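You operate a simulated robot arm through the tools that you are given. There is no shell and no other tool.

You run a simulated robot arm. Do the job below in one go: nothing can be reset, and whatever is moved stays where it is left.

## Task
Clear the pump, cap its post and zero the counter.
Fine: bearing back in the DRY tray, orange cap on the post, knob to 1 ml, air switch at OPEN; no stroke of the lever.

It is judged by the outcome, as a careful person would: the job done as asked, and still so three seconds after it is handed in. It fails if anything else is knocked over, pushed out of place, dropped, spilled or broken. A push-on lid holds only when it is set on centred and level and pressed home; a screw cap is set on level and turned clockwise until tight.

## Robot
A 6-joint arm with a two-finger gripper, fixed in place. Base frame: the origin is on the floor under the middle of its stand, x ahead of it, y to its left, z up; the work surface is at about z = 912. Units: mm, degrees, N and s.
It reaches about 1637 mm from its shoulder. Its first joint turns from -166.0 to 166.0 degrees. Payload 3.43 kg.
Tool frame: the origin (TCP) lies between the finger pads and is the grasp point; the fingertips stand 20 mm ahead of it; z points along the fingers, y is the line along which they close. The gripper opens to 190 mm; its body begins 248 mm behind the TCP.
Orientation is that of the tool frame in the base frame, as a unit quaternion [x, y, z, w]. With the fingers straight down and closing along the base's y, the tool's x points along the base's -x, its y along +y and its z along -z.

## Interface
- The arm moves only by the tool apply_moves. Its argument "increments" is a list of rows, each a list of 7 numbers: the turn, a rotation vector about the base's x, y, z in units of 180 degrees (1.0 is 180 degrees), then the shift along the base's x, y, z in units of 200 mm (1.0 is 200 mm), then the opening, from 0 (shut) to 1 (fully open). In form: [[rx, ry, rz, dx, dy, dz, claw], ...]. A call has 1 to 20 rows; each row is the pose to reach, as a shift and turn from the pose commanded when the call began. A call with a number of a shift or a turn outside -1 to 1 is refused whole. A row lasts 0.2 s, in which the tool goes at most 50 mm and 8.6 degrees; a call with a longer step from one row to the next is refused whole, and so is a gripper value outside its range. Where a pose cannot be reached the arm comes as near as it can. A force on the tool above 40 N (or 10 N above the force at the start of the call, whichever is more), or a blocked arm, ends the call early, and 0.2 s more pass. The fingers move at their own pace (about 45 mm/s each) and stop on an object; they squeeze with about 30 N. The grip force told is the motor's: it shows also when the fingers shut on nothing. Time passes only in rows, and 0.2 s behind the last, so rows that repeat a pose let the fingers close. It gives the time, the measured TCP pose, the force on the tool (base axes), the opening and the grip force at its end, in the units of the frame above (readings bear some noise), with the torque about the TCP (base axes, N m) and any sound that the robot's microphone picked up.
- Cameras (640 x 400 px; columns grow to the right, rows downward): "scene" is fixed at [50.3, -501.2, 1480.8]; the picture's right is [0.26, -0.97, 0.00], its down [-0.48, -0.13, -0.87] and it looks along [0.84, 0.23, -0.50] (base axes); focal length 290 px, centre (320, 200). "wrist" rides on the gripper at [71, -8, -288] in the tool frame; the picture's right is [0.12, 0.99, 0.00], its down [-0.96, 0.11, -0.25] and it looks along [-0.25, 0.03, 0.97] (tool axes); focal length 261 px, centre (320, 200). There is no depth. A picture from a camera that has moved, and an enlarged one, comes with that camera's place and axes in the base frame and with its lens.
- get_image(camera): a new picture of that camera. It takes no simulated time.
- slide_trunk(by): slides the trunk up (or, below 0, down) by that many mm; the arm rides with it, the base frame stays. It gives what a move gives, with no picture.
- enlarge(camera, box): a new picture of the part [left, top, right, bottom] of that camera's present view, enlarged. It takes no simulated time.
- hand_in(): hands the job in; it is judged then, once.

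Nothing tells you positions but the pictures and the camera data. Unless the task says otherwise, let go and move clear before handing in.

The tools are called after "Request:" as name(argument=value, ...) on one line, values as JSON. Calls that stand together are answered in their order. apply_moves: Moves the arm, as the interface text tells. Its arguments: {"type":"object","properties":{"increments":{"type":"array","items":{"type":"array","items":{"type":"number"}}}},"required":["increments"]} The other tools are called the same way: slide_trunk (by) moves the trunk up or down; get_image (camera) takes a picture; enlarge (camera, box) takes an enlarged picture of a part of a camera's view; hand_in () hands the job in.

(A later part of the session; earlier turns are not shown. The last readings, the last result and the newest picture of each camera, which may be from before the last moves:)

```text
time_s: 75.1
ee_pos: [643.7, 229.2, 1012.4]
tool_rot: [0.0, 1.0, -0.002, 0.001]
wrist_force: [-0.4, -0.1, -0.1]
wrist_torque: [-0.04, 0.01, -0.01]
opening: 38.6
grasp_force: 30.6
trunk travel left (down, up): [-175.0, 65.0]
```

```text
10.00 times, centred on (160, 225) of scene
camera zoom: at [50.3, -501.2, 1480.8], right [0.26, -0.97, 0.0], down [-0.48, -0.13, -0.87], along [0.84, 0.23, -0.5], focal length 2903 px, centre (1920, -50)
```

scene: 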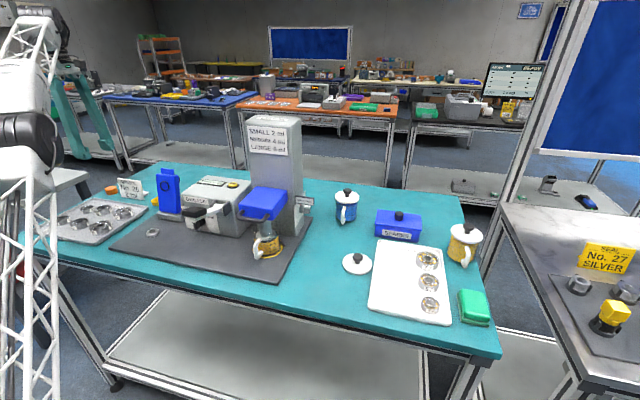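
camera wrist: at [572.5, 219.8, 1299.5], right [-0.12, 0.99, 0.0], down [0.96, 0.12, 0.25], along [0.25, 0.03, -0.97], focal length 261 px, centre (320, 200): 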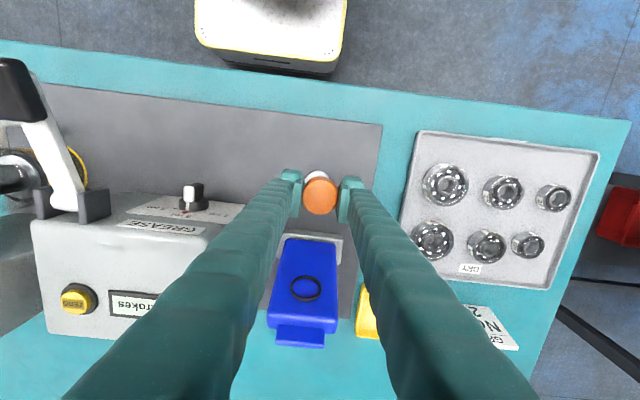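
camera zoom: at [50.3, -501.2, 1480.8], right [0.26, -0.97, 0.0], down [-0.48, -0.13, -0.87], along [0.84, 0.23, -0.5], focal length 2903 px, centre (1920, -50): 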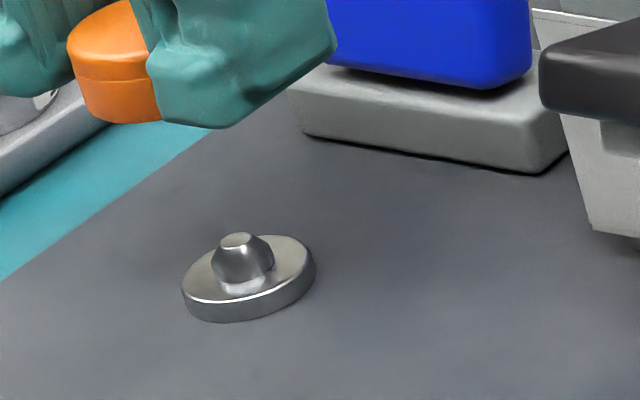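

The post is at about (644.2, 222.2) and the cap needs to go −5 mm in y. Shifting and lowering to just above the post.

Request:
apply_moves(increments=[[0, 0, 0, 0.001, -0.025, 0, 0.15], [0, 0, 0, 0.001, -0.025, -0.1, 0.15], [0, 0, 0, 0.001, -0.025, -0.2, 0.15], [0, 0, 0, 0.001, -0.025, -0.245, 0.15], [0, 0, 0, 0.001, -0.025, -0.245, 0.15]])

Request:
enlarge(camera="wrist", box=[290, 150, 350, 210])

Request:
enlarge(camera="scene", box=[135, 210, 175, 240])

```text
time_s: 76.3
ee_pos: [644.1, 223.2, 961.9]
tool_rot: [0.0, 1.0, -0.001, 0.0]
wrist_force: [-0.2, -0.2, -0.3]
wrist_torque: [0.01, 0.0, 0.0]
opening: 38.6
grasp_force: 29.5
trunk travel left (down, up): [-175.0, 65.0]
```

```text
6.67 times, centred on (320, 180) of wrist
camera zoom: at [573.6, 213.4, 1250.1], right [-0.12, 0.99, 0.0], down [0.96, 0.12, 0.25], along [0.25, 0.03, -0.97], focal length 1738 px, centre (320, 333)
```

zoom: 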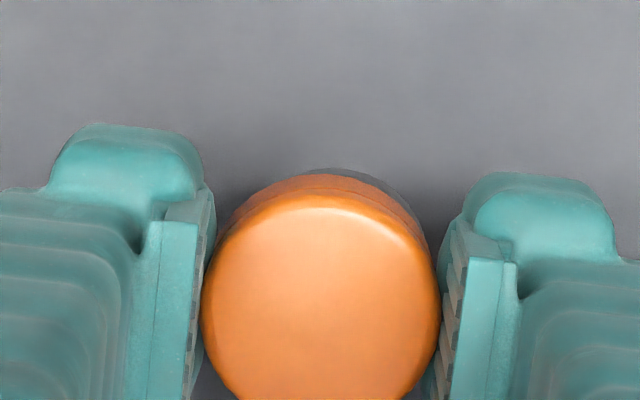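

```text
13.33 times, centred on (155, 225) of scene
camera zoom: at [50.3, -501.2, 1480.8], right [0.26, -0.97, 0.0], down [-0.48, -0.13, -0.87], along [0.84, 0.23, -0.5], focal length 3871 px, centre (2520, -133)
```

zoom: 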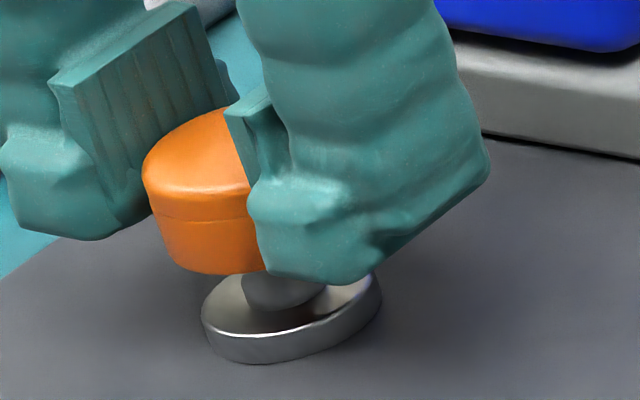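

Request:
enlarge(camera="wrist", box=[298, 150, 346, 180])

```text
13.33 times, centred on (322, 165) of wrist
camera zoom: at [573.6, 213.4, 1250.1], right [-0.12, 0.99, 0.0], down [0.96, 0.12, 0.25], along [0.25, 0.03, -0.97], focal length 3475 px, centre (293, 667)
```

zoom: 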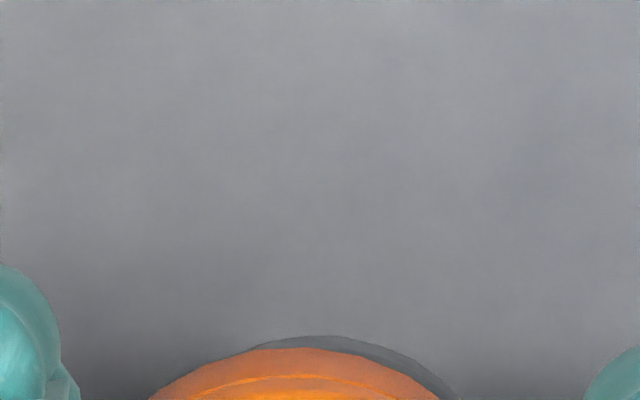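

The base looks about 2 mm to the +y side of the cap. Shifting slightly and checking again.

Request:
apply_moves(increments=[[0, 0, 0, 0, 0.011, 0, 0.15], [0, 0, 0, 0, 0.011, 0, 0.15], [0, 0, 0, 0, 0.011, 0, 0.15]])

Request:
enlarge(camera="wrist", box=[298, 155, 346, 185])

Request:
enlarge(camera="scene", box=[140, 215, 170, 240])

```text
time_s: 77.1
ee_pos: [644.6, 224.7, 963.2]
tool_rot: [0.0, 1.0, -0.002, 0.0]
wrist_force: [-0.3, 0.0, 0.1]
wrist_torque: [0.0, 0.01, 0.02]
opening: 38.6
grasp_force: 29.9
trunk travel left (down, up): [-175.0, 65.0]
```

```text
13.33 times, centred on (322, 170) of wrist
camera zoom: at [574.2, 215.8, 1250.3], right [-0.12, 0.99, 0.0], down [0.96, 0.12, 0.25], along [0.25, 0.03, -0.97], focal length 3475 px, centre (293, 600)
```

zoom: 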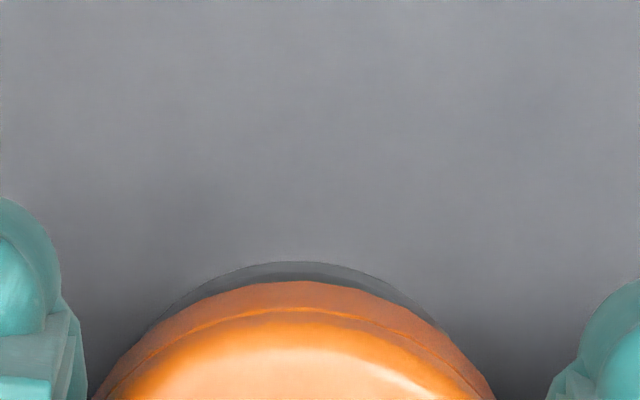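

```text
16.00 times, centred on (155, 228) of scene
camera zoom: at [50.3, -501.2, 1480.8], right [0.26, -0.97, 0.0], down [-0.48, -0.13, -0.87], along [0.84, 0.23, -0.5], focal length 4645 px, centre (2960, -240)
```

zoom: 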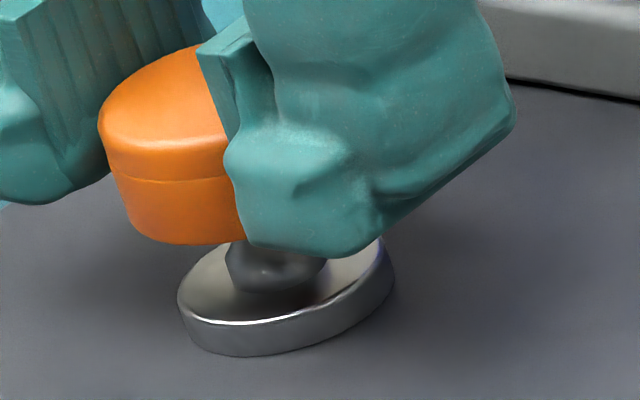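

The crescent is symmetric now, so the cap is centred. Lowering onto the post slowly while watching the force.

Request:
apply_moves(increments=[[0, 0, 0, 0, 0, -0.015, 0.15], [0, 0, 0, 0, 0, -0.03, 0.15], [0, 0, 0, 0, 0, -0.04, 0.15], [0, 0, 0, 0, 0, -0.05, 0.15]])

Request:
enlarge(camera="scene", box=[140, 215, 170, 240])

```text
time_s: 78.1
ee_pos: [645.4, 225.2, 952.5]
tool_rot: [0.001, 1.0, -0.002, 0.001]
wrist_force: [0.6, 0.3, -0.5]
wrist_torque: [0.0, 0.02, 0.0]
opening: 38.3
grasp_force: 30.3
trunk travel left (down, up): [-175.0, 65.0]
```

```text
16.00 times, centred on (155, 228) of scene
camera zoom: at [50.3, -501.2, 1480.8], right [0.26, -0.97, 0.0], down [-0.48, -0.13, -0.87], along [0.84, 0.23, -0.5], focal length 4645 px, centre (2960, -240)
```

zoom: 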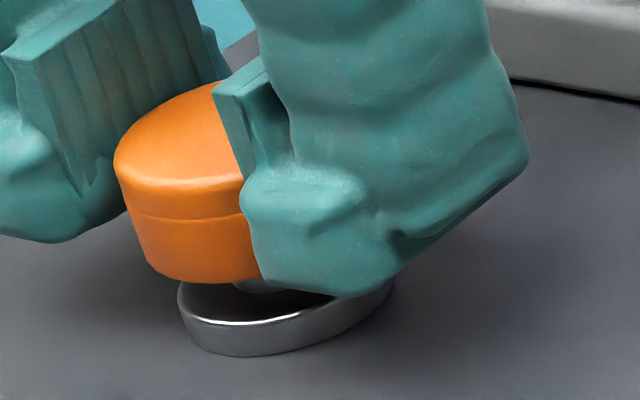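

Request:
apply_moves(increments=[[0, 0, 0, 0, 0, -0.01, 0.15], [0, 0, 0, 0, 0, -0.02, 0.15], [0, 0, 0, 0, 0, -0.03, 0.15]])

Request:
apply_moves(increments=[[0, 0, 0, 0, 0, -0.008, 0.15], [0, 0, 0, 0, 0, -0.016, 0.15]])

Request:
enlarge(camera="scene", box=[140, 215, 170, 240])

```text
time_s: 78.9
ee_pos: [644.9, 224.7, 948.4]
tool_rot: [0.0, 1.0, -0.003, 0.0]
wrist_force: [-0.2, -0.4, -0.1]
wrist_torque: [0.02, -0.03, -0.01]
opening: 38.2
grasp_force: 29.6
trunk travel left (down, up): [-175.0, 65.0]
```

```text
time_s: 79.5
ee_pos: [645.3, 225.3, 945.3]
tool_rot: [0.0, 1.0, -0.002, 0.001]
wrist_force: [-0.2, 0.0, 0.8]
wrist_torque: [-0.01, 0.03, 0.01]
opening: 38.5
grasp_force: 30.0
trunk travel left (down, up): [-175.0, 65.0]
```

```text
16.00 times, centred on (155, 228) of scene
camera zoom: at [50.3, -501.2, 1480.8], right [0.26, -0.97, 0.0], down [-0.48, -0.13, -0.87], along [0.84, 0.23, -0.5], focal length 4645 px, centre (2960, -240)
```

zoom: 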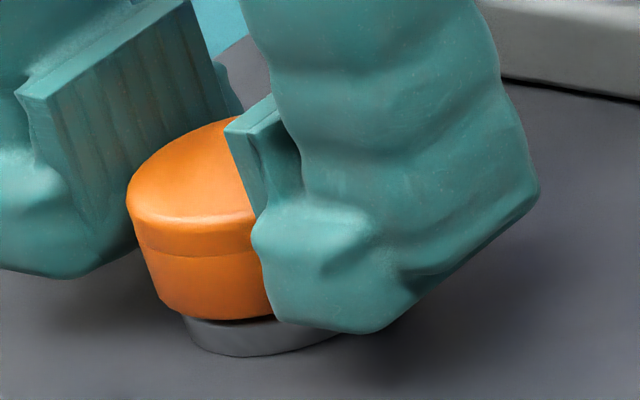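

Request:
apply_moves(increments=[[0, 0, 0, 0, 0, -0.005, 0.15], [0, 0, 0, 0, 0, -0.01, 0.15]])

Request:
apply_moves(increments=[[0, 0, 0, 0, 0, -0.005, 0.15], [0, 0, 0, 0, 0, -0.01, 0.15]])

Request:
enlarge(camera="scene", box=[140, 215, 170, 240])

```text
time_s: 80.1
ee_pos: [645.7, 224.4, 942.7]
tool_rot: [0.0, 1.0, -0.001, 0.0]
wrist_force: [0.9, -0.6, 0.2]
wrist_torque: [0.02, 0.0, 0.0]
opening: 38.3
grasp_force: 30.4
trunk travel left (down, up): [-175.0, 65.0]
```

```text
time_s: 80.7
ee_pos: [645.2, 225.4, 942.5]
tool_rot: [0.0, 1.0, -0.001, 0.0]
wrist_force: [1.1, 1.0, 18.1]
wrist_torque: [-0.03, 0.1, -0.06]
opening: 38.5
grasp_force: 30.5
trunk travel left (down, up): [-175.0, 65.0]
```

```text
16.00 times, centred on (155, 228) of scene
camera zoom: at [50.3, -501.2, 1480.8], right [0.26, -0.97, 0.0], down [-0.48, -0.13, -0.87], along [0.84, 0.23, -0.5], focal length 4645 px, centre (2960, -240)
```

zoom: 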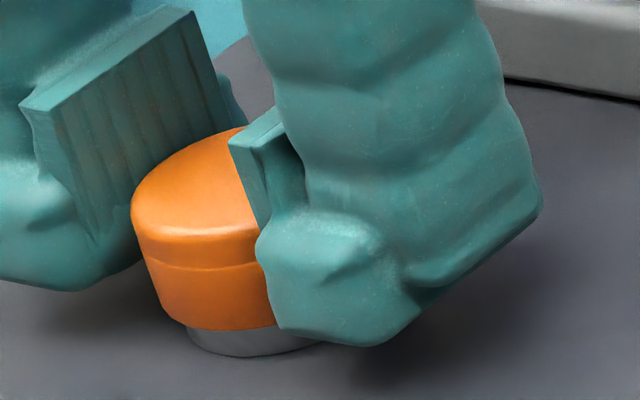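

Contact at 18 N. Pressing a little further to push it home.

Request:
apply_moves(increments=[[0, 0, 0, 0, 0, -0.003, 0.15], [0, 0, 0, 0, 0, -0.006, 0.15]])

Request:
enlarge(camera="scene", box=[140, 215, 170, 240])

```text
time_s: 81.3
ee_pos: [645.5, 225.0, 939.4]
tool_rot: [0.0, 1.0, -0.001, 0.002]
wrist_force: [-0.4, 4.5, 25.6]
wrist_torque: [0.1, 0.0, -0.1]
opening: 38.6
grasp_force: 29.9
trunk travel left (down, up): [-175.0, 65.0]
```

```text
16.00 times, centred on (155, 228) of scene
camera zoom: at [50.3, -501.2, 1480.8], right [0.26, -0.97, 0.0], down [-0.48, -0.13, -0.87], along [0.84, 0.23, -0.5], focal length 4645 px, centre (2960, -240)
```

zoom: 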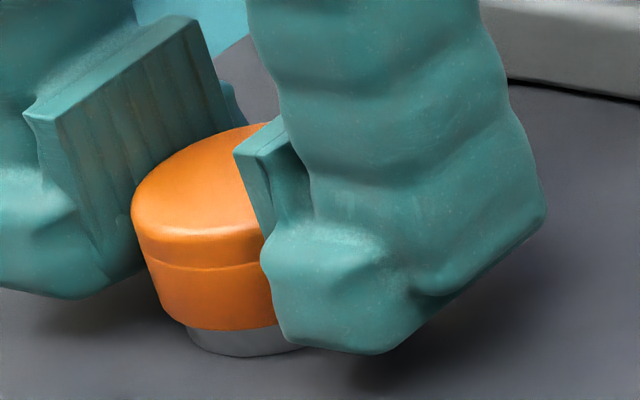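

The cap stays put while the fingers slide, so it may be seated or sitting on the snap. I'll release, rise and press from the top with closed fingers.

Request:
apply_moves(increments=[[0, 0, 0, 0, 0, 0.008, 0.2], [0, 0, 0, 0, 0, 0.008, 0.25], [0, 0, 0, 0, 0, 0.008, 0.26], [0, 0, 0, 0, 0, 0.1, 0.26], [0, 0, 0, 0, 0, 0.25, 0.26], [0, 0, 0, 0, 0, 0.4, 0.2], [0, 0, 0, 0, 0, 0.4, 0]])

Request:
enlarge(camera="scene", box=[140, 215, 170, 240])

Request:
enlarge(camera="wrist", box=[290, 150, 350, 210])

```text
time_s: 82.9
ee_pos: [644.2, 224.4, 1021.5]
tool_rot: [0.0, 1.0, -0.002, 0.0]
wrist_force: [-0.2, 1.1, 0.4]
wrist_torque: [0.02, -0.01, 0.03]
opening: 3.3
grasp_force: 0.1
trunk travel left (down, up): [-175.0, 65.0]
```

```text
16.00 times, centred on (155, 228) of scene
camera zoom: at [50.3, -501.2, 1480.8], right [0.26, -0.97, 0.0], down [-0.48, -0.13, -0.87], along [0.84, 0.23, -0.5], focal length 4645 px, centre (2960, -240)
```

zoom: 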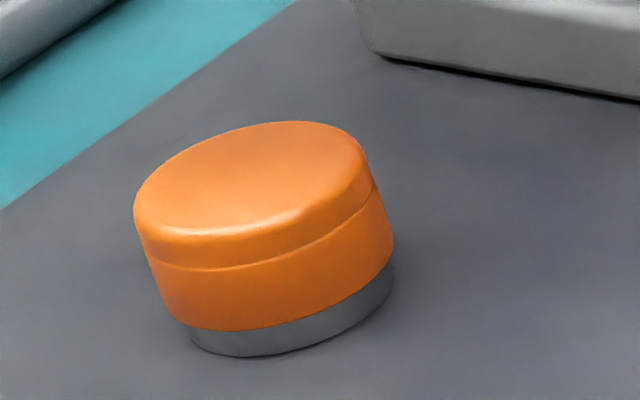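

```text
6.67 times, centred on (320, 180) of wrist
camera zoom: at [574.6, 216.0, 1308.0], right [-0.12, 0.99, 0.0], down [0.96, 0.12, 0.25], along [0.25, 0.03, -0.97], focal length 1738 px, centre (320, 333)
```

zoom: 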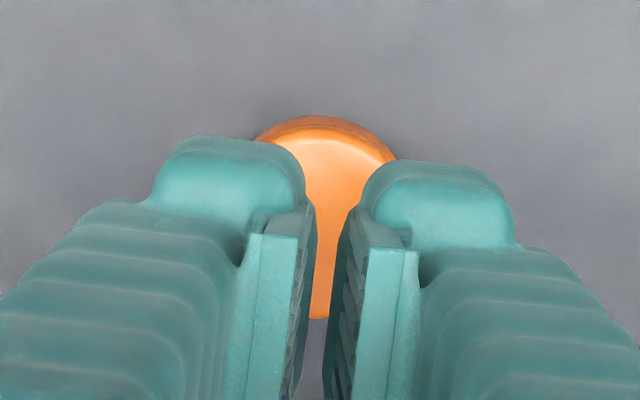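

The cap sits level and centred on the base. Now pressing from above with closed fingers.

Request:
apply_moves(increments=[[0, 0, 0, 0, 0, -0.1, 0], [0, 0, 0, 0, 0, -0.2, 0], [0, 0, 0, 0, 0, -0.265, 0], [0, 0, 0, 0, 0, -0.28, 0], [0, 0, 0, 0, 0, -0.29, 0]])

Request:
apply_moves(increments=[[0, 0, 0, 0, 0, -0.006, 0], [0, 0, 0, 0, 0, -0.012, 0], [0, 0, 0, 0, 0, -0.018, 0]])

```text
time_s: 84.1
ee_pos: [644.8, 224.1, 963.8]
tool_rot: [0.0, 1.0, -0.001, 0.0]
wrist_force: [-2.9, 0.7, 24.1]
wrist_torque: [0.04, 0.11, -0.02]
opening: 6.1
grasp_force: 29.7
trunk travel left (down, up): [-175.0, 65.0]
```

```text
time_s: 84.5
ee_pos: [643.7, 224.1, 961.9]
tool_rot: [0.0, 1.0, -0.001, 0.003]
wrist_force: [-6.2, 0.7, 21.9]
wrist_torque: [0.04, 0.2, 0.0]
opening: 6.0
grasp_force: 29.8
trunk travel left (down, up): [-175.0, 65.0]
stopped in row 2: the force on the tool passed its limit at 44 N (the readings are from after the stop); the commanded pose is now the measured one
```

Request:
enlarge(camera="scene", box=[135, 205, 175, 240])

Request:
enlarge(camera="wrist", box=[290, 140, 350, 200])

```text
11.43 times, centred on (155, 222) of scene
camera zoom: at [50.3, -501.2, 1480.8], right [0.26, -0.97, 0.0], down [-0.48, -0.13, -0.87], along [0.84, 0.23, -0.5], focal length 3318 px, centre (2206, -57)
```

zoom: 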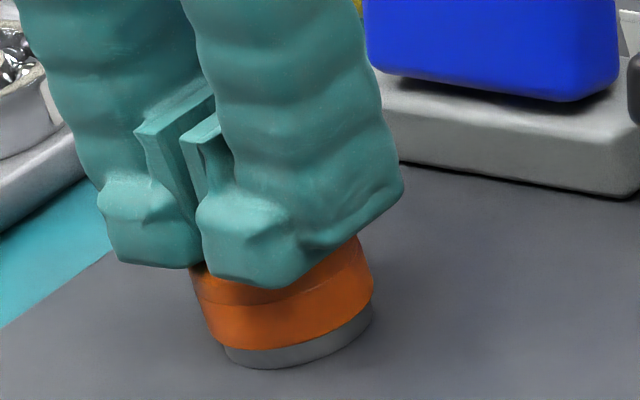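

```text
6.67 times, centred on (320, 170) of wrist
camera zoom: at [573.0, 214.7, 1250.1], right [-0.12, 0.99, 0.0], down [0.96, 0.12, 0.25], along [0.25, 0.03, -0.97], focal length 1738 px, centre (320, 400)
```

zoom: 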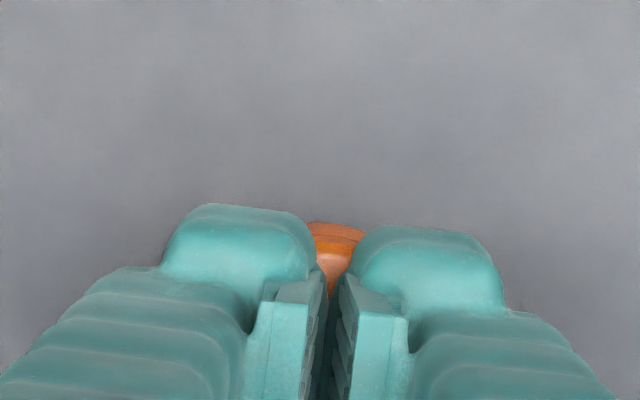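

Request:
apply_moves(increments=[[0, 0, 0, 0, 0, 0.02, 0], [0, 0, 0, 0, 0, 0.1, 0], [0, 0, 0, 0, 0, 0.3, 0], [0, 0, 0, 0, 0, 0.45, 0]])

Request:
enlarge(camera="scene", box=[140, 215, 170, 240])

Request:
enlarge(camera="wrist", box=[290, 150, 350, 210])

```text
time_s: 85.5
ee_pos: [644.1, 224.7, 1053.3]
tool_rot: [0.0, 1.0, -0.002, 0.001]
wrist_force: [0.5, 0.3, -0.1]
wrist_torque: [-0.01, 0.06, 0.0]
opening: 0.0
grasp_force: 30.1
trunk travel left (down, up): [-175.0, 65.0]
```

```text
16.00 times, centred on (155, 228) of scene
camera zoom: at [50.3, -501.2, 1480.8], right [0.26, -0.97, 0.0], down [-0.48, -0.13, -0.87], along [0.84, 0.23, -0.5], focal length 4645 px, centre (2960, -240)
```

zoom: 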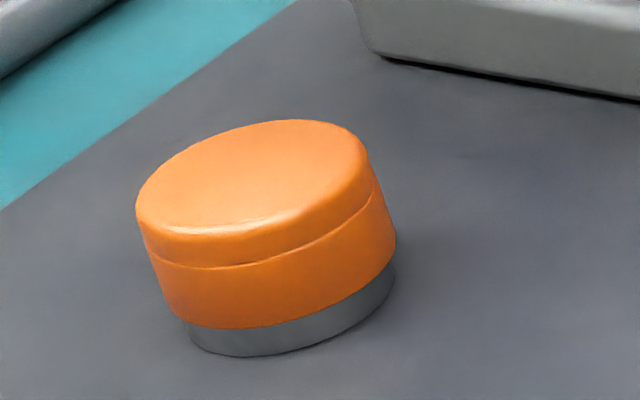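

```text
6.67 times, centred on (320, 180) of wrist
camera zoom: at [572.9, 215.4, 1339.8], right [-0.12, 0.99, 0.0], down [0.96, 0.12, 0.25], along [0.25, 0.03, -0.97], focal length 1738 px, centre (320, 333)
```

zoom: 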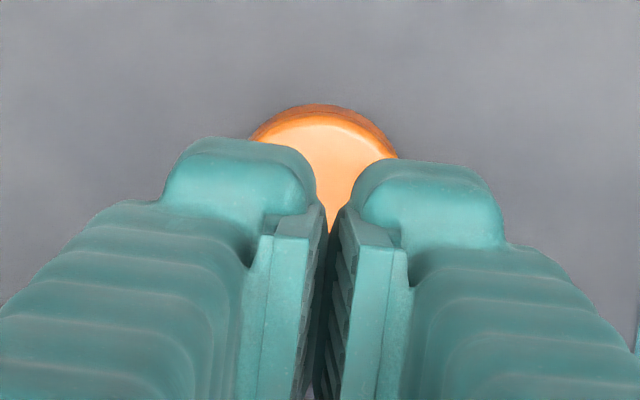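

Request:
enlarge(camera="scene", box=[148, 228, 166, 240])

```text
16.00 times, centred on (157, 234) of scene
camera zoom: at [50.3, -501.2, 1480.8], right [0.26, -0.97, 0.0], down [-0.48, -0.13, -0.87], along [0.84, 0.23, -0.5], focal length 4645 px, centre (2928, -344)
```

zoom: 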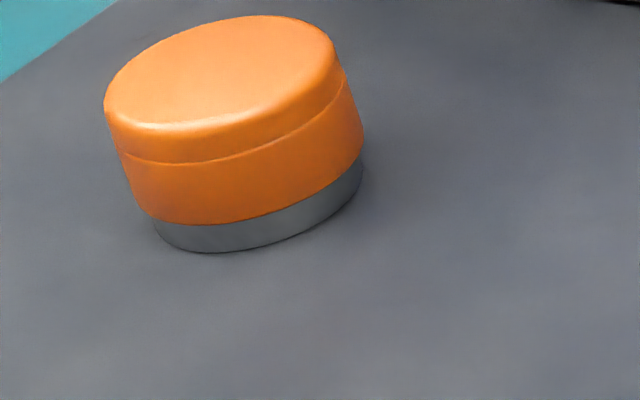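

The cap looks level and flush. My press landed about 9 mm forward of its centre, so I'll press once more with the load centred.

Request:
apply_moves(increments=[[0, 0, 0, 0.04, -0.005, -0.1, 0], [0, 0, 0, 0.04, -0.005, -0.25, 0], [0, 0, 0, 0.04, -0.005, -0.38, 0], [0, 0, 0, 0.04, -0.005, -0.43, 0]])

Request:
apply_moves(increments=[[0, 0, 0, 0, 0, -0.008, 0], [0, 0, 0, 0, 0, -0.014, 0]])

```text
time_s: 86.5
ee_pos: [655.3, 222.7, 966.5]
tool_rot: [0.0, 1.0, -0.002, 0.001]
wrist_force: [-0.4, -0.7, 0.2]
wrist_torque: [0.0, -0.03, 0.0]
opening: 0.0
grasp_force: 29.7
trunk travel left (down, up): [-175.0, 65.0]
```

```text
time_s: 87.2
ee_pos: [654.4, 221.8, 965.0]
tool_rot: [0.0, 1.0, 0.0, 0.002]
wrist_force: [1.6, 0.8, 6.5]
wrist_torque: [-0.01, -0.02, -0.01]
opening: 6.0
grasp_force: 29.9
trunk travel left (down, up): [-175.0, 65.0]
```

Request:
apply_moves(increments=[[0, 0, 0, 0, 0, 0.04, 0], [0, 0, 0, -0.03, 0, 0.04, 0], [0, 0, 0, -0.03, 0, 0.01, 0], [0, 0, 0, -0.03, 0, -0.005, 0]])

Request:
apply_moves(increments=[[0, 0, 0, 0, 0, -0.006, 0], [0, 0, 0, 0, 0, -0.01, 0]])

```text
time_s: 88.2
ee_pos: [648.2, 222.7, 964.2]
tool_rot: [0.0, 1.0, -0.001, 0.002]
wrist_force: [-0.4, -1.9, 14.7]
wrist_torque: [-0.07, 0.03, 0.0]
opening: 5.8
grasp_force: 29.4
trunk travel left (down, up): [-175.0, 65.0]
```

```text
time_s: 88.9
ee_pos: [648.2, 223.7, 963.7]
tool_rot: [0.0, 1.0, 0.0, 0.003]
wrist_force: [-5.4, -4.2, 23.3]
wrist_torque: [-0.09, 0.2, 0.04]
opening: 6.2
grasp_force: 30.8
trunk travel left (down, up): [-175.0, 65.0]
stopped in row 2: the force on the tool passed its limit at 41 N (the readings are from after the stop); the commanded pose is now the measured one
```

Pressed with 41 N near the centre. Lifting to inspect.

Request:
apply_moves(increments=[[0, 0, 0, 0, 0, 0.03, 0], [0, 0, 0, 0, 0, 0.15, 0], [0, 0, 0, 0, 0, 0.35, 0], [0, 0, 0, 0, 0, 0.55, 0], [0, 0, 0, 0, 0, 0.75, 0.1], [0, 0, 0, 0, 0, 0.95, 0.2]])

Request:
enlarge(camera="scene", box=[140, 215, 170, 240])

Request:
get_image(camera="wrist")

```text
time_s: 90.3
ee_pos: [649.5, 223.6, 1150.6]
tool_rot: [0.0, 1.0, -0.001, 0.003]
wrist_force: [-0.6, -0.7, 0.0]
wrist_torque: [0.0, 0.11, -0.03]
opening: 38.1
grasp_force: 0.0
trunk travel left (down, up): [-175.0, 65.0]
```

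```text
16.00 times, centred on (155, 228) of scene
camera zoom: at [50.3, -501.2, 1480.8], right [0.26, -0.97, 0.0], down [-0.48, -0.13, -0.87], along [0.84, 0.23, -0.5], focal length 4645 px, centre (2960, -240)
```

zoom: 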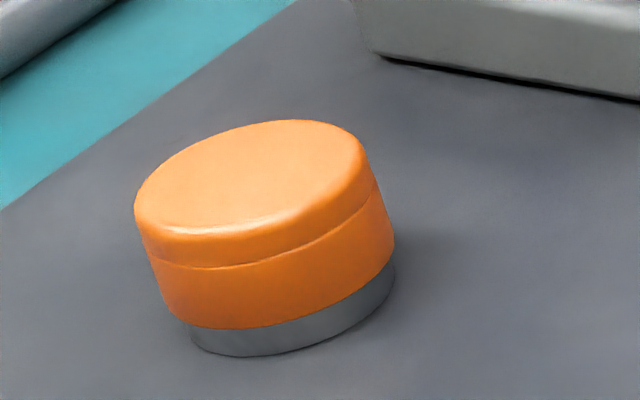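

```text
taken
camera wrist: at [576.9, 214.1, 1438.0], right [-0.12, 0.99, 0.0], down [0.96, 0.12, 0.25], along [0.25, 0.03, -0.97], focal length 261 px, centre (320, 200)
```

wrist: 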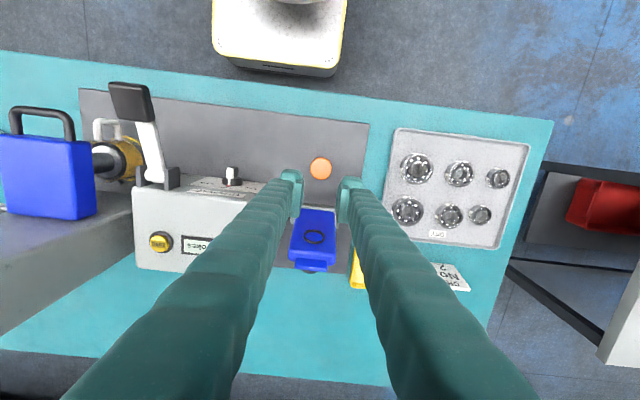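

The cap is seated level on the post. Next is the ml knob: I'll tilt the tool back about 35° and approach the knob from the front and above, keeping well left of the lever.

Request:
apply_moves(increments=[[0, -0.039, 0, -0.033, -0.16, -0.03, 0.2], [0, -0.078, 0, -0.067, -0.32, -0.08, 0.2], [0, -0.117, 0, -0.1, -0.48, -0.14, 0.2], [0, -0.156, 0, -0.134, -0.64, -0.2, 0.2], [0, -0.1944, 0, -0.1675, -0.808, -0.25, 0.2], [0, -0.1944, 0, -0.1675, -0.808, -0.25, 0.2]])

Request:
get_image(camera="wrist")

Request:
get_image(camera="scene")

```text
time_s: 91.7
ee_pos: [615.5, 62.8, 1103.6]
tool_rot: [0.0, 0.953, 0.0, 0.303]
wrist_force: [0.8, -0.2, 0.0]
wrist_torque: [0.0, 0.01, 0.03]
opening: 38.2
grasp_force: 0.0
trunk travel left (down, up): [-175.0, 65.0]
```

```text
taken
camera wrist: at [390.8, 52.9, 1296.0], right [-0.1, 0.99, -0.07], down [0.64, 0.12, 0.76], along [0.76, 0.03, -0.65], focal length 261 px, centre (320, 200)
```

wrist: 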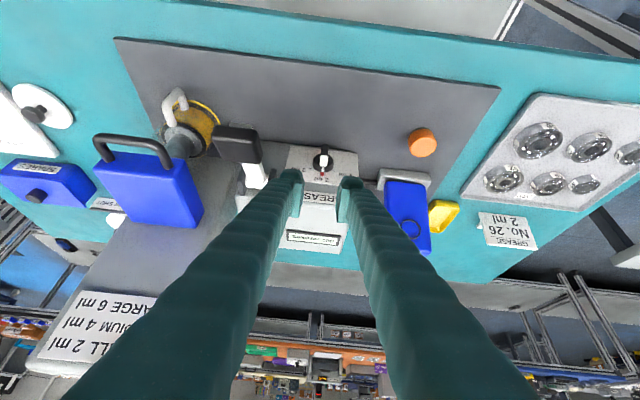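

```text
taken
```

scene: 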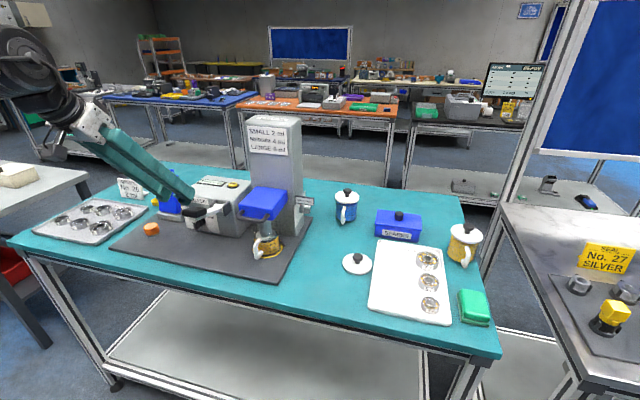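

Request:
enlarge(camera="wrist", box=[285, 135, 365, 195])

Request:
enlarge(camera="scene", box=[160, 175, 250, 245])

Request:
enlarge(camera="wrist", box=[200, 110, 360, 220])

```text
6.67 times, centred on (325, 165) of wrist
camera zoom: at [390.8, 52.9, 1296.0], right [-0.1, 0.99, -0.07], down [0.64, 0.12, 0.76], along [0.76, 0.03, -0.65], focal length 1738 px, centre (287, 433)
```

zoom: 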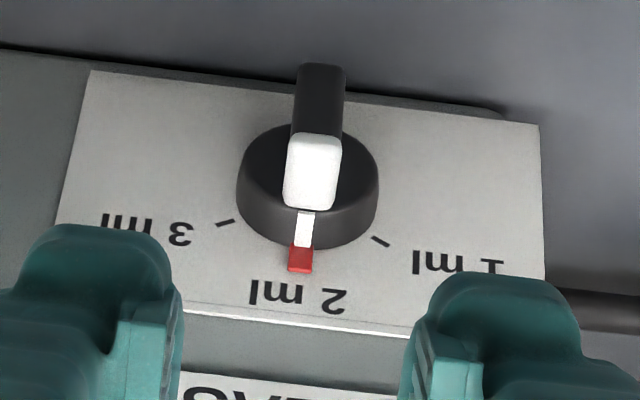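

```text
5.71 times, centred on (205, 210) of scene
camera zoom: at [50.3, -501.2, 1480.8], right [0.26, -0.97, 0.0], down [-0.48, -0.13, -0.87], along [0.84, 0.23, -0.5], focal length 1659 px, centre (977, 143)
```

zoom: 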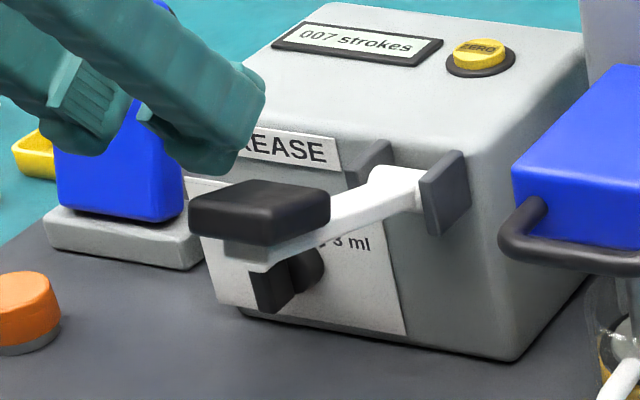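

```text
3.64 times, centred on (280, 165) of wrist
camera zoom: at [390.8, 52.9, 1296.0], right [-0.1, 0.99, -0.07], down [0.64, 0.12, 0.76], along [0.76, 0.03, -0.65], focal length 948 px, centre (466, 327)
```

zoom: 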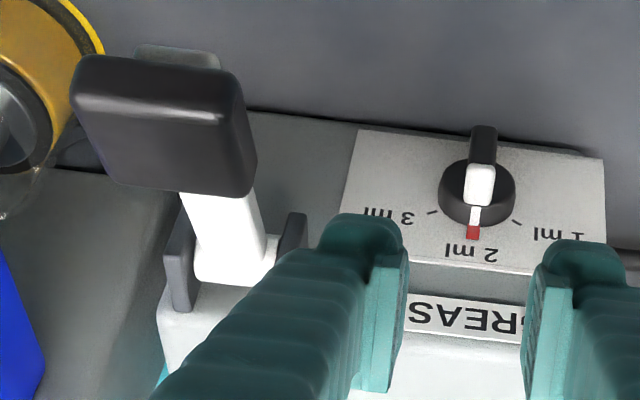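

The knob bar tip is at about (668, 63.5, 980), axis height around 966. I'll push its top towards +y (1 ml side) with the −y finger of a vertical, part-open gripper. First, get into position above.

Request:
apply_moves(increments=[[0, 0.0392, 0, 0.035, 0.02, -0.03, 0.316], [0, 0.0784, 0, 0.07, 0.04, -0.06, 0.316], [0, 0.1176, 0, 0.105, 0.06, -0.1, 0.316], [0, 0.1568, 0, 0.14, 0.08, -0.15, 0.316], [0, 0.196, 0, 0.178, 0.0985, -0.2, 0.316], [0, 0.196, 0, 0.178, 0.0985, -0.2, 0.316]])

Request:
get_image(camera="wrist")

Request:
enlarge(camera="wrist", box=[240, 150, 360, 230])

Request:
enlarge(camera="scene", box=[160, 175, 250, 245])

```text
time_s: 93.1
ee_pos: [651.7, 81.1, 1063.5]
tool_rot: [0.0, 1.0, -0.001, -0.001]
wrist_force: [0.6, -0.9, 0.2]
wrist_torque: [-0.05, 0.06, 0.01]
opening: 59.9
grasp_force: 0.0
trunk travel left (down, up): [-175.0, 65.0]
```

```text
taken
camera wrist: at [581.2, 71.9, 1349.1], right [-0.12, 0.99, 0.0], down [0.96, 0.12, 0.25], along [0.24, 0.03, -0.97], focal length 261 px, centre (320, 200)
```

wrist: 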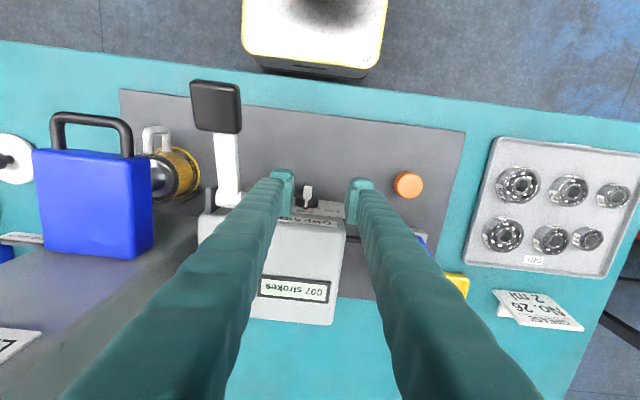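

```text
5.00 times, centred on (300, 190) of wrist
camera zoom: at [581.2, 71.9, 1349.1], right [-0.12, 0.99, 0.0], down [0.96, 0.12, 0.25], along [0.24, 0.03, -0.97], focal length 1303 px, centre (420, 250)
```

zoom: 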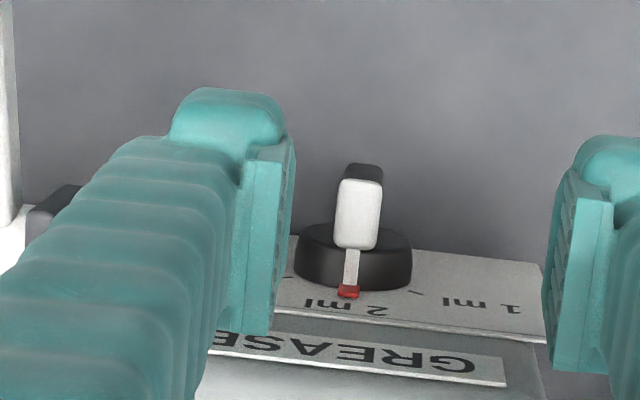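

```text
5.71 times, centred on (205, 210) of scene
camera zoom: at [50.3, -501.2, 1480.8], right [0.26, -0.97, 0.0], down [-0.48, -0.13, -0.87], along [0.84, 0.23, -0.5], focal length 1659 px, centre (977, 143)
```

zoom: 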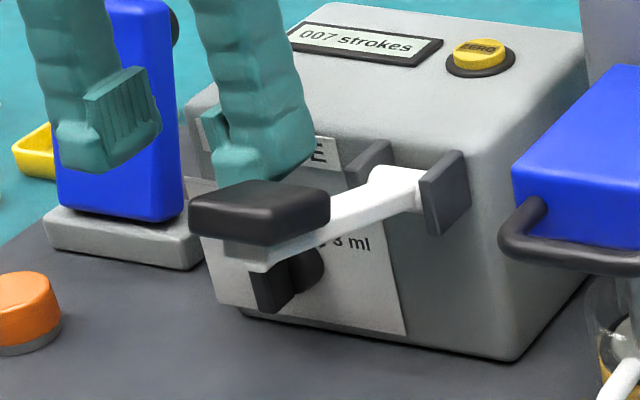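

The −y finger is just beside the bar (gap about 5 mm). Lowering beside the bar's upper half.

Request:
apply_moves(increments=[[0, 0, 0, 0, 0, -0.12, 0.316], [0, 0, 0, 0, 0, -0.24, 0.316], [0, 0, 0, 0, 0, -0.31, 0.316], [0, 0, 0, 0, 0, -0.345, 0.316], [0, 0, 0, 0, 0, -0.345, 0.316]])

Request:
enlarge(camera="wrist", box=[250, 130, 370, 210])

Request:
enlarge(camera="scene", box=[160, 175, 250, 245])

```text
time_s: 94.3
ee_pos: [650.3, 80.8, 993.1]
tool_rot: [0.0, 1.0, -0.001, 0.0]
wrist_force: [0.5, 1.1, -0.3]
wrist_torque: [0.02, 0.01, -0.01]
opening: 60.1
grasp_force: 0.2
trunk travel left (down, up): [-175.0, 65.0]
```

```text
5.00 times, centred on (310, 170) of wrist
camera zoom: at [580.8, 71.7, 1279.8], right [-0.12, 0.99, 0.0], down [0.96, 0.12, 0.25], along [0.25, 0.03, -0.97], focal length 1303 px, centre (370, 350)
```

zoom: 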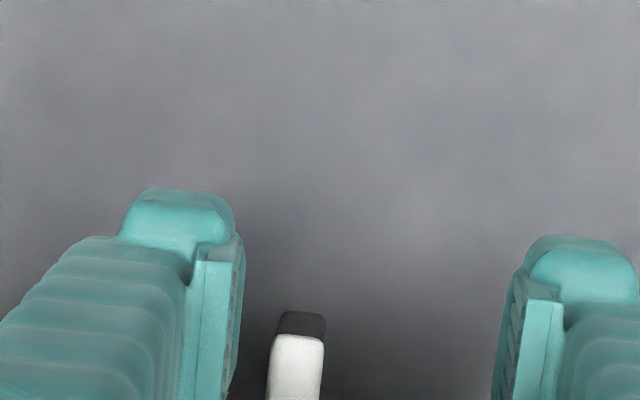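

```text
5.71 times, centred on (205, 210) of scene
camera zoom: at [50.3, -501.2, 1480.8], right [0.26, -0.97, 0.0], down [-0.48, -0.13, -0.87], along [0.84, 0.23, -0.5], focal length 1659 px, centre (977, 143)
```

zoom: 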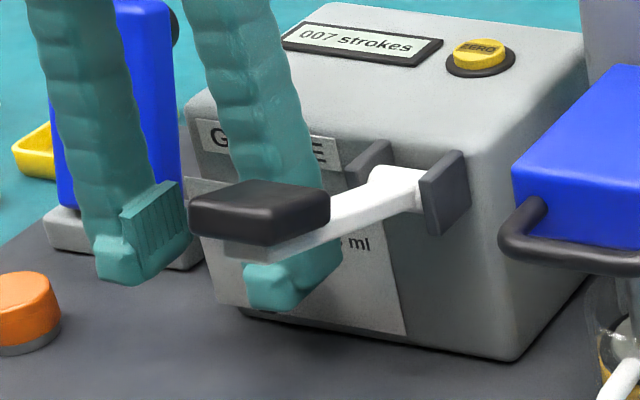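

The finger is beside the bar and the lever is untouched. Pushing +y gradually.

Request:
apply_moves(increments=[[0, 0, 0, 0, 0.015, 0, 0.316], [0, 0, 0, 0, 0.03, 0, 0.316], [0, 0, 0, 0, 0.04, 0, 0.316], [0, 0, 0, 0, 0.05, 0, 0.316]])

Request:
enlarge(camera="wrist", box=[250, 150, 370, 230])

```text
time_s: 95.3
ee_pos: [651.6, 91.4, 993.5]
tool_rot: [-0.001, 1.0, 0.0, -0.001]
wrist_force: [0.9, -2.6, 0.5]
wrist_torque: [-0.07, -0.03, 0.03]
opening: 61.3
grasp_force: 0.9
trunk travel left (down, up): [-175.0, 65.0]
```

```text
5.00 times, centred on (310, 190) of wrist
camera zoom: at [580.1, 81.5, 1280.3], right [-0.12, 0.99, 0.0], down [0.96, 0.12, 0.25], along [0.25, 0.03, -0.97], focal length 1303 px, centre (370, 250)
```

zoom: 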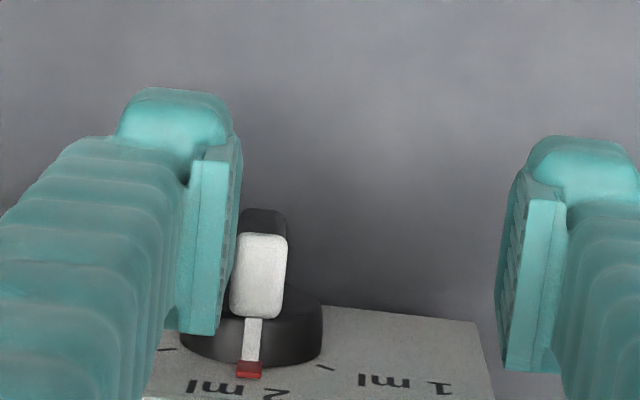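

Request:
apply_moves(increments=[[0, 0, 0, 0, 0.01, 0, 0.316], [0, 0, 0, 0, 0.02, 0, 0.316], [0, 0, 0, 0, 0.03, 0, 0.316]])

Request:
enlarge(camera="wrist", box=[250, 150, 370, 230])

```text
time_s: 96.1
ee_pos: [650.4, 98.1, 992.9]
tool_rot: [0.0, 1.0, 0.0, 0.0]
wrist_force: [0.2, -0.4, 1.1]
wrist_torque: [-0.03, -0.05, 0.01]
opening: 60.2
grasp_force: 0.5
trunk travel left (down, up): [-175.0, 65.0]
```

```text
5.00 times, centred on (310, 190) of wrist
camera zoom: at [579.8, 88.4, 1280.2], right [-0.12, 0.99, 0.0], down [0.96, 0.12, 0.25], along [0.25, 0.03, -0.97], focal length 1303 px, centre (370, 250)
```

zoom: 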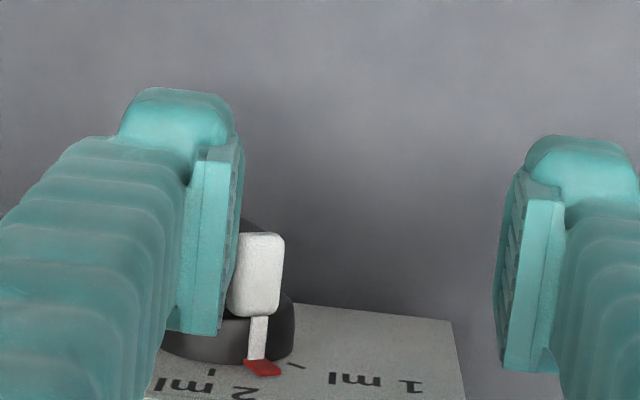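

The knob is turning. The pointer is roughly two-thirds of the way to 1 ml, so I'll push a little more.

Request:
apply_moves(increments=[[0, 0, 0, 0, 0.007, 0, 0.316], [0, 0, 0, 0, 0.014, 0, 0.316]])

Request:
enlarge(camera="wrist", box=[250, 160, 350, 230])

```text
time_s: 96.7
ee_pos: [649.9, 101.0, 993.4]
tool_rot: [0.0, 1.0, 0.0, -0.001]
wrist_force: [-0.1, -1.2, 0.0]
wrist_torque: [-0.04, -0.02, -0.03]
opening: 60.5
grasp_force: 0.5
trunk travel left (down, up): [-175.0, 65.0]
```

```text
5.71 times, centred on (300, 195) of wrist
camera zoom: at [579.7, 91.2, 1280.0], right [-0.12, 0.99, 0.0], down [0.96, 0.12, 0.25], along [0.25, 0.03, -0.97], focal length 1489 px, centre (434, 229)
```

zoom: 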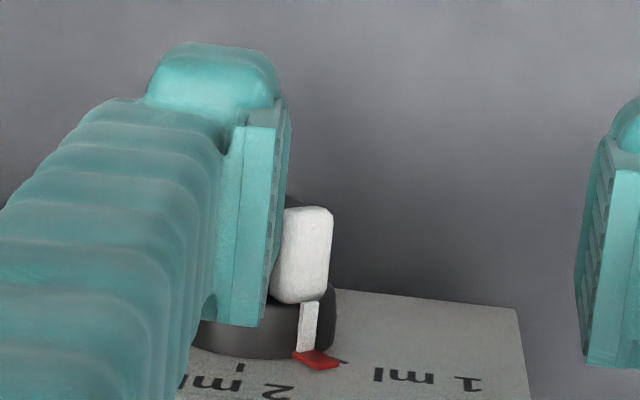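

Request:
apply_moves(increments=[[0, 0, 0, 0, 0.005, 0, 0.316], [0, 0, 0, 0, 0.009, 0, 0.316]])

Request:
enlarge(camera="wrist", box=[250, 160, 350, 230])

```text
time_s: 97.3
ee_pos: [650.5, 102.7, 992.0]
tool_rot: [0.0, 1.0, -0.001, 0.001]
wrist_force: [-0.9, 0.6, -0.6]
wrist_torque: [-0.03, 0.01, 0.0]
opening: 59.8
grasp_force: 0.0
trunk travel left (down, up): [-175.0, 65.0]
```

```text
5.71 times, centred on (300, 195) of wrist
camera zoom: at [580.1, 92.8, 1280.0], right [-0.12, 0.99, 0.0], down [0.96, 0.12, 0.25], along [0.25, 0.03, -0.97], focal length 1489 px, centre (434, 229)
```

zoom: 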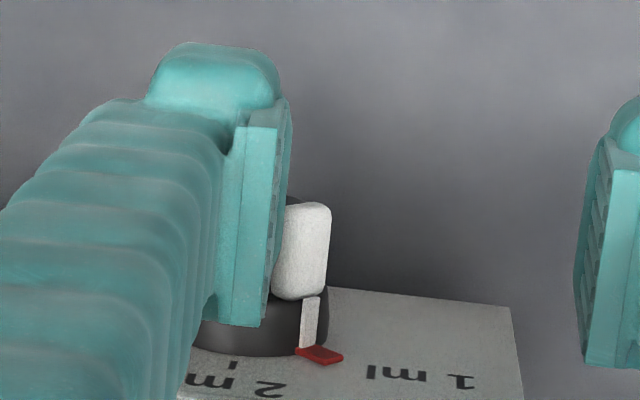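

The force dropped and the pointer covers the 1 ml tick. I'll back off slightly, rise and check from the front.

Request:
apply_moves(increments=[[0, 0, 0, 0, -0.02, 0, 0.316], [0, 0, 0, 0, -0.02, 0.15, 0.316], [0, 0, 0, 0, -0.02, 0.35, 0.316], [0, -0.039, 0, -0.05, -0.06, 0.5, 0.25], [0, -0.078, 0, -0.1, -0.1, 0.5, 0.2], [0, -0.117, 0, -0.15, -0.14, 0.5, 0.2], [0, -0.156, 0, -0.2, -0.18, 0.5, 0.2], [0, -0.195, 0, -0.22, -0.2, 0.5, 0.2]])

Request:
enlarge(camera="wrist", box=[270, 125, 370, 195])

Request:
get_image(camera="wrist")

```text
time_s: 99.1
ee_pos: [607.5, 62.5, 1092.4]
tool_rot: [0.0, 0.953, 0.0, 0.302]
wrist_force: [1.2, -0.2, -1.2]
wrist_torque: [-0.07, 0.12, -0.06]
opening: 37.9
grasp_force: 0.1
trunk travel left (down, up): [-175.0, 65.0]
```

```text
5.71 times, centred on (320, 160) of wrist
camera zoom: at [384.3, 52.8, 1286.8], right [-0.1, 0.99, -0.07], down [0.64, 0.12, 0.76], along [0.76, 0.03, -0.65], focal length 1489 px, centre (320, 429)
```

zoom: 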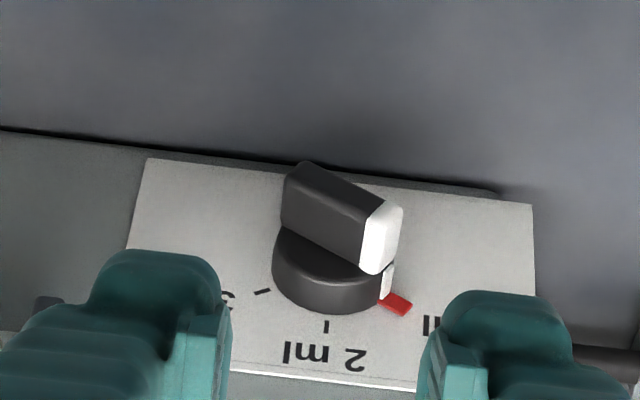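

```text
taken
camera wrist: at [384.3, 52.8, 1286.8], right [-0.1, 0.99, -0.07], down [0.64, 0.12, 0.76], along [0.76, 0.03, -0.65], focal length 261 px, centre (320, 200)
```

wrist: 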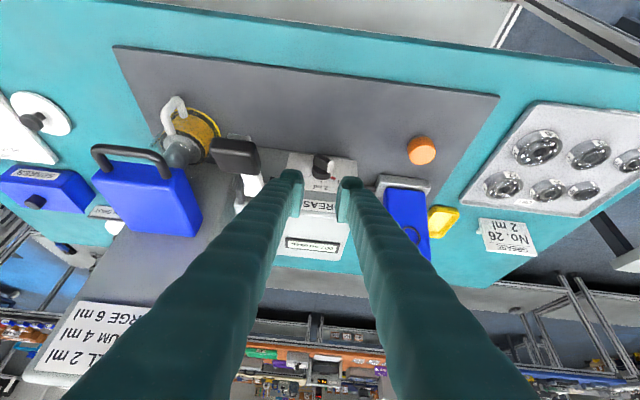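

The pointer sits on the 1 ml mark. Next, the ZERO button on top of the pump: rising first, straightening the tool and moving above it.

Request:
apply_moves(increments=[[0, 0.03, 0, 0, 0, 0.15, 0.2], [0, 0.07, 0, 0, 0, 0.32, 0.1], [0, 0.11, 0, 0.1, -0.05, 0.4, 0], [0, 0.15, 0, 0.25, -0.12, 0.4, 0], [0, 0.196, 0, 0.4, -0.2, 0.4, 0], [0, 0.196, 0, 0.55, -0.3, 0.4, 0], [0, 0.196, 0, 0.7, -0.4, 0.4, 0], [0, 0.196, 0, 0.7, -0.4, 0.4, 0]])

Request:
get_image(camera="wrist")

Request:
get_image(camera="scene")

```text
time_s: 100.9
ee_pos: [747.2, -19.6, 1172.9]
tool_rot: [0.0, 1.0, -0.001, -0.002]
wrist_force: [0.6, 0.0, -0.7]
wrist_torque: [0.03, 0.03, -0.03]
opening: 0.0
grasp_force: 29.9
trunk travel left (down, up): [-175.0, 65.0]
```

```text
taken
camera wrist: at [678.1, -28.6, 1459.7], right [-0.12, 0.99, 0.0], down [0.96, 0.12, 0.24], along [0.24, 0.03, -0.97], focal length 261 px, centre (320, 200)
```

wrist: 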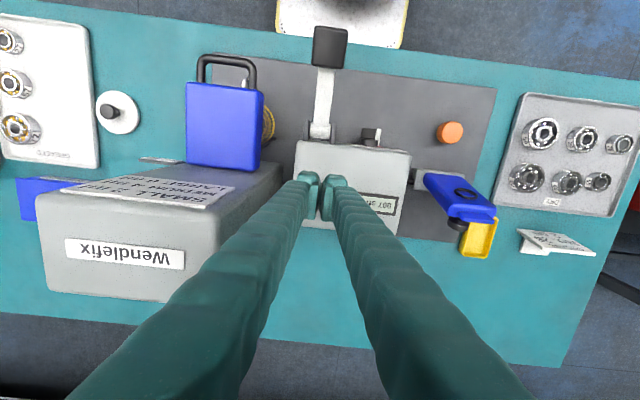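

```text
taken
```

scene: 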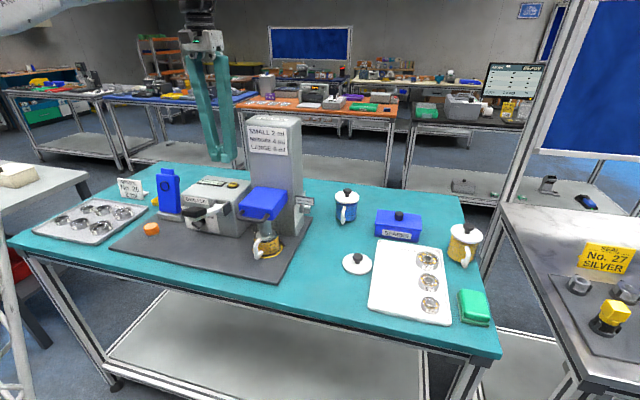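

Request:
apply_moves(increments=[[0, 0, 0, 0, 0.02, 0, 0.2], [0, 0, 0, 0, 0.04, 0, 0.316], [0, 0, 0, 0, 0.04, 0, 0.316], [0, 0, 0, 0, 0.04, 0, 0.316]])

Request:
enlarge(camera="wrist", box=[240, 140, 420, 260])

Request:
enlarge(camera="scene", box=[170, 130, 270, 240])

```text
time_s: 101.9
ee_pos: [746.5, -9.1, 1173.3]
tool_rot: [0.0, 1.0, 0.0, -0.002]
wrist_force: [-0.1, 0.2, -0.7]
wrist_torque: [-0.01, 0.01, 0.0]
opening: 60.1
grasp_force: 0.0
trunk travel left (down, up): [-175.0, 65.0]
```

```text
3.33 times, centred on (330, 200) of wrist
camera zoom: at [677.3, -20.1, 1460.2], right [-0.12, 0.99, 0.0], down [0.96, 0.12, 0.24], along [0.24, 0.03, -0.97], focal length 869 px, centre (287, 200)
```

zoom: 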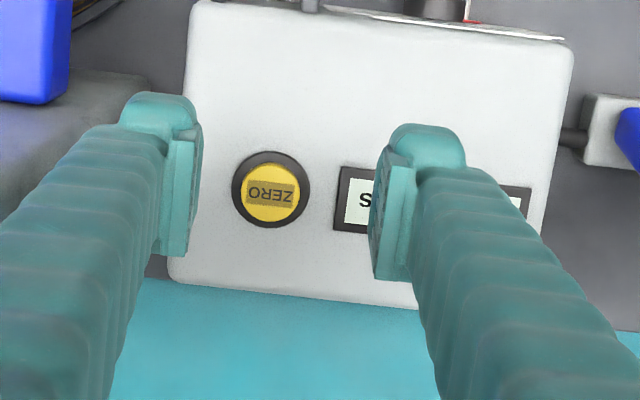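

```text
3.64 times, centred on (220, 185) of scene
camera zoom: at [50.3, -501.2, 1480.8], right [0.26, -0.97, 0.0], down [-0.48, -0.13, -0.87], along [0.84, 0.23, -0.5], focal length 1056 px, centre (684, 254)
```

zoom: 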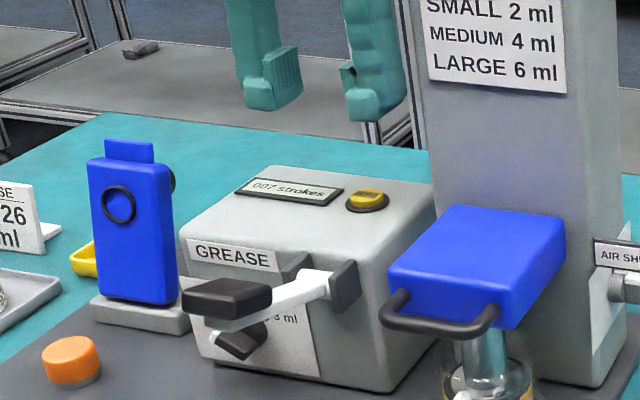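

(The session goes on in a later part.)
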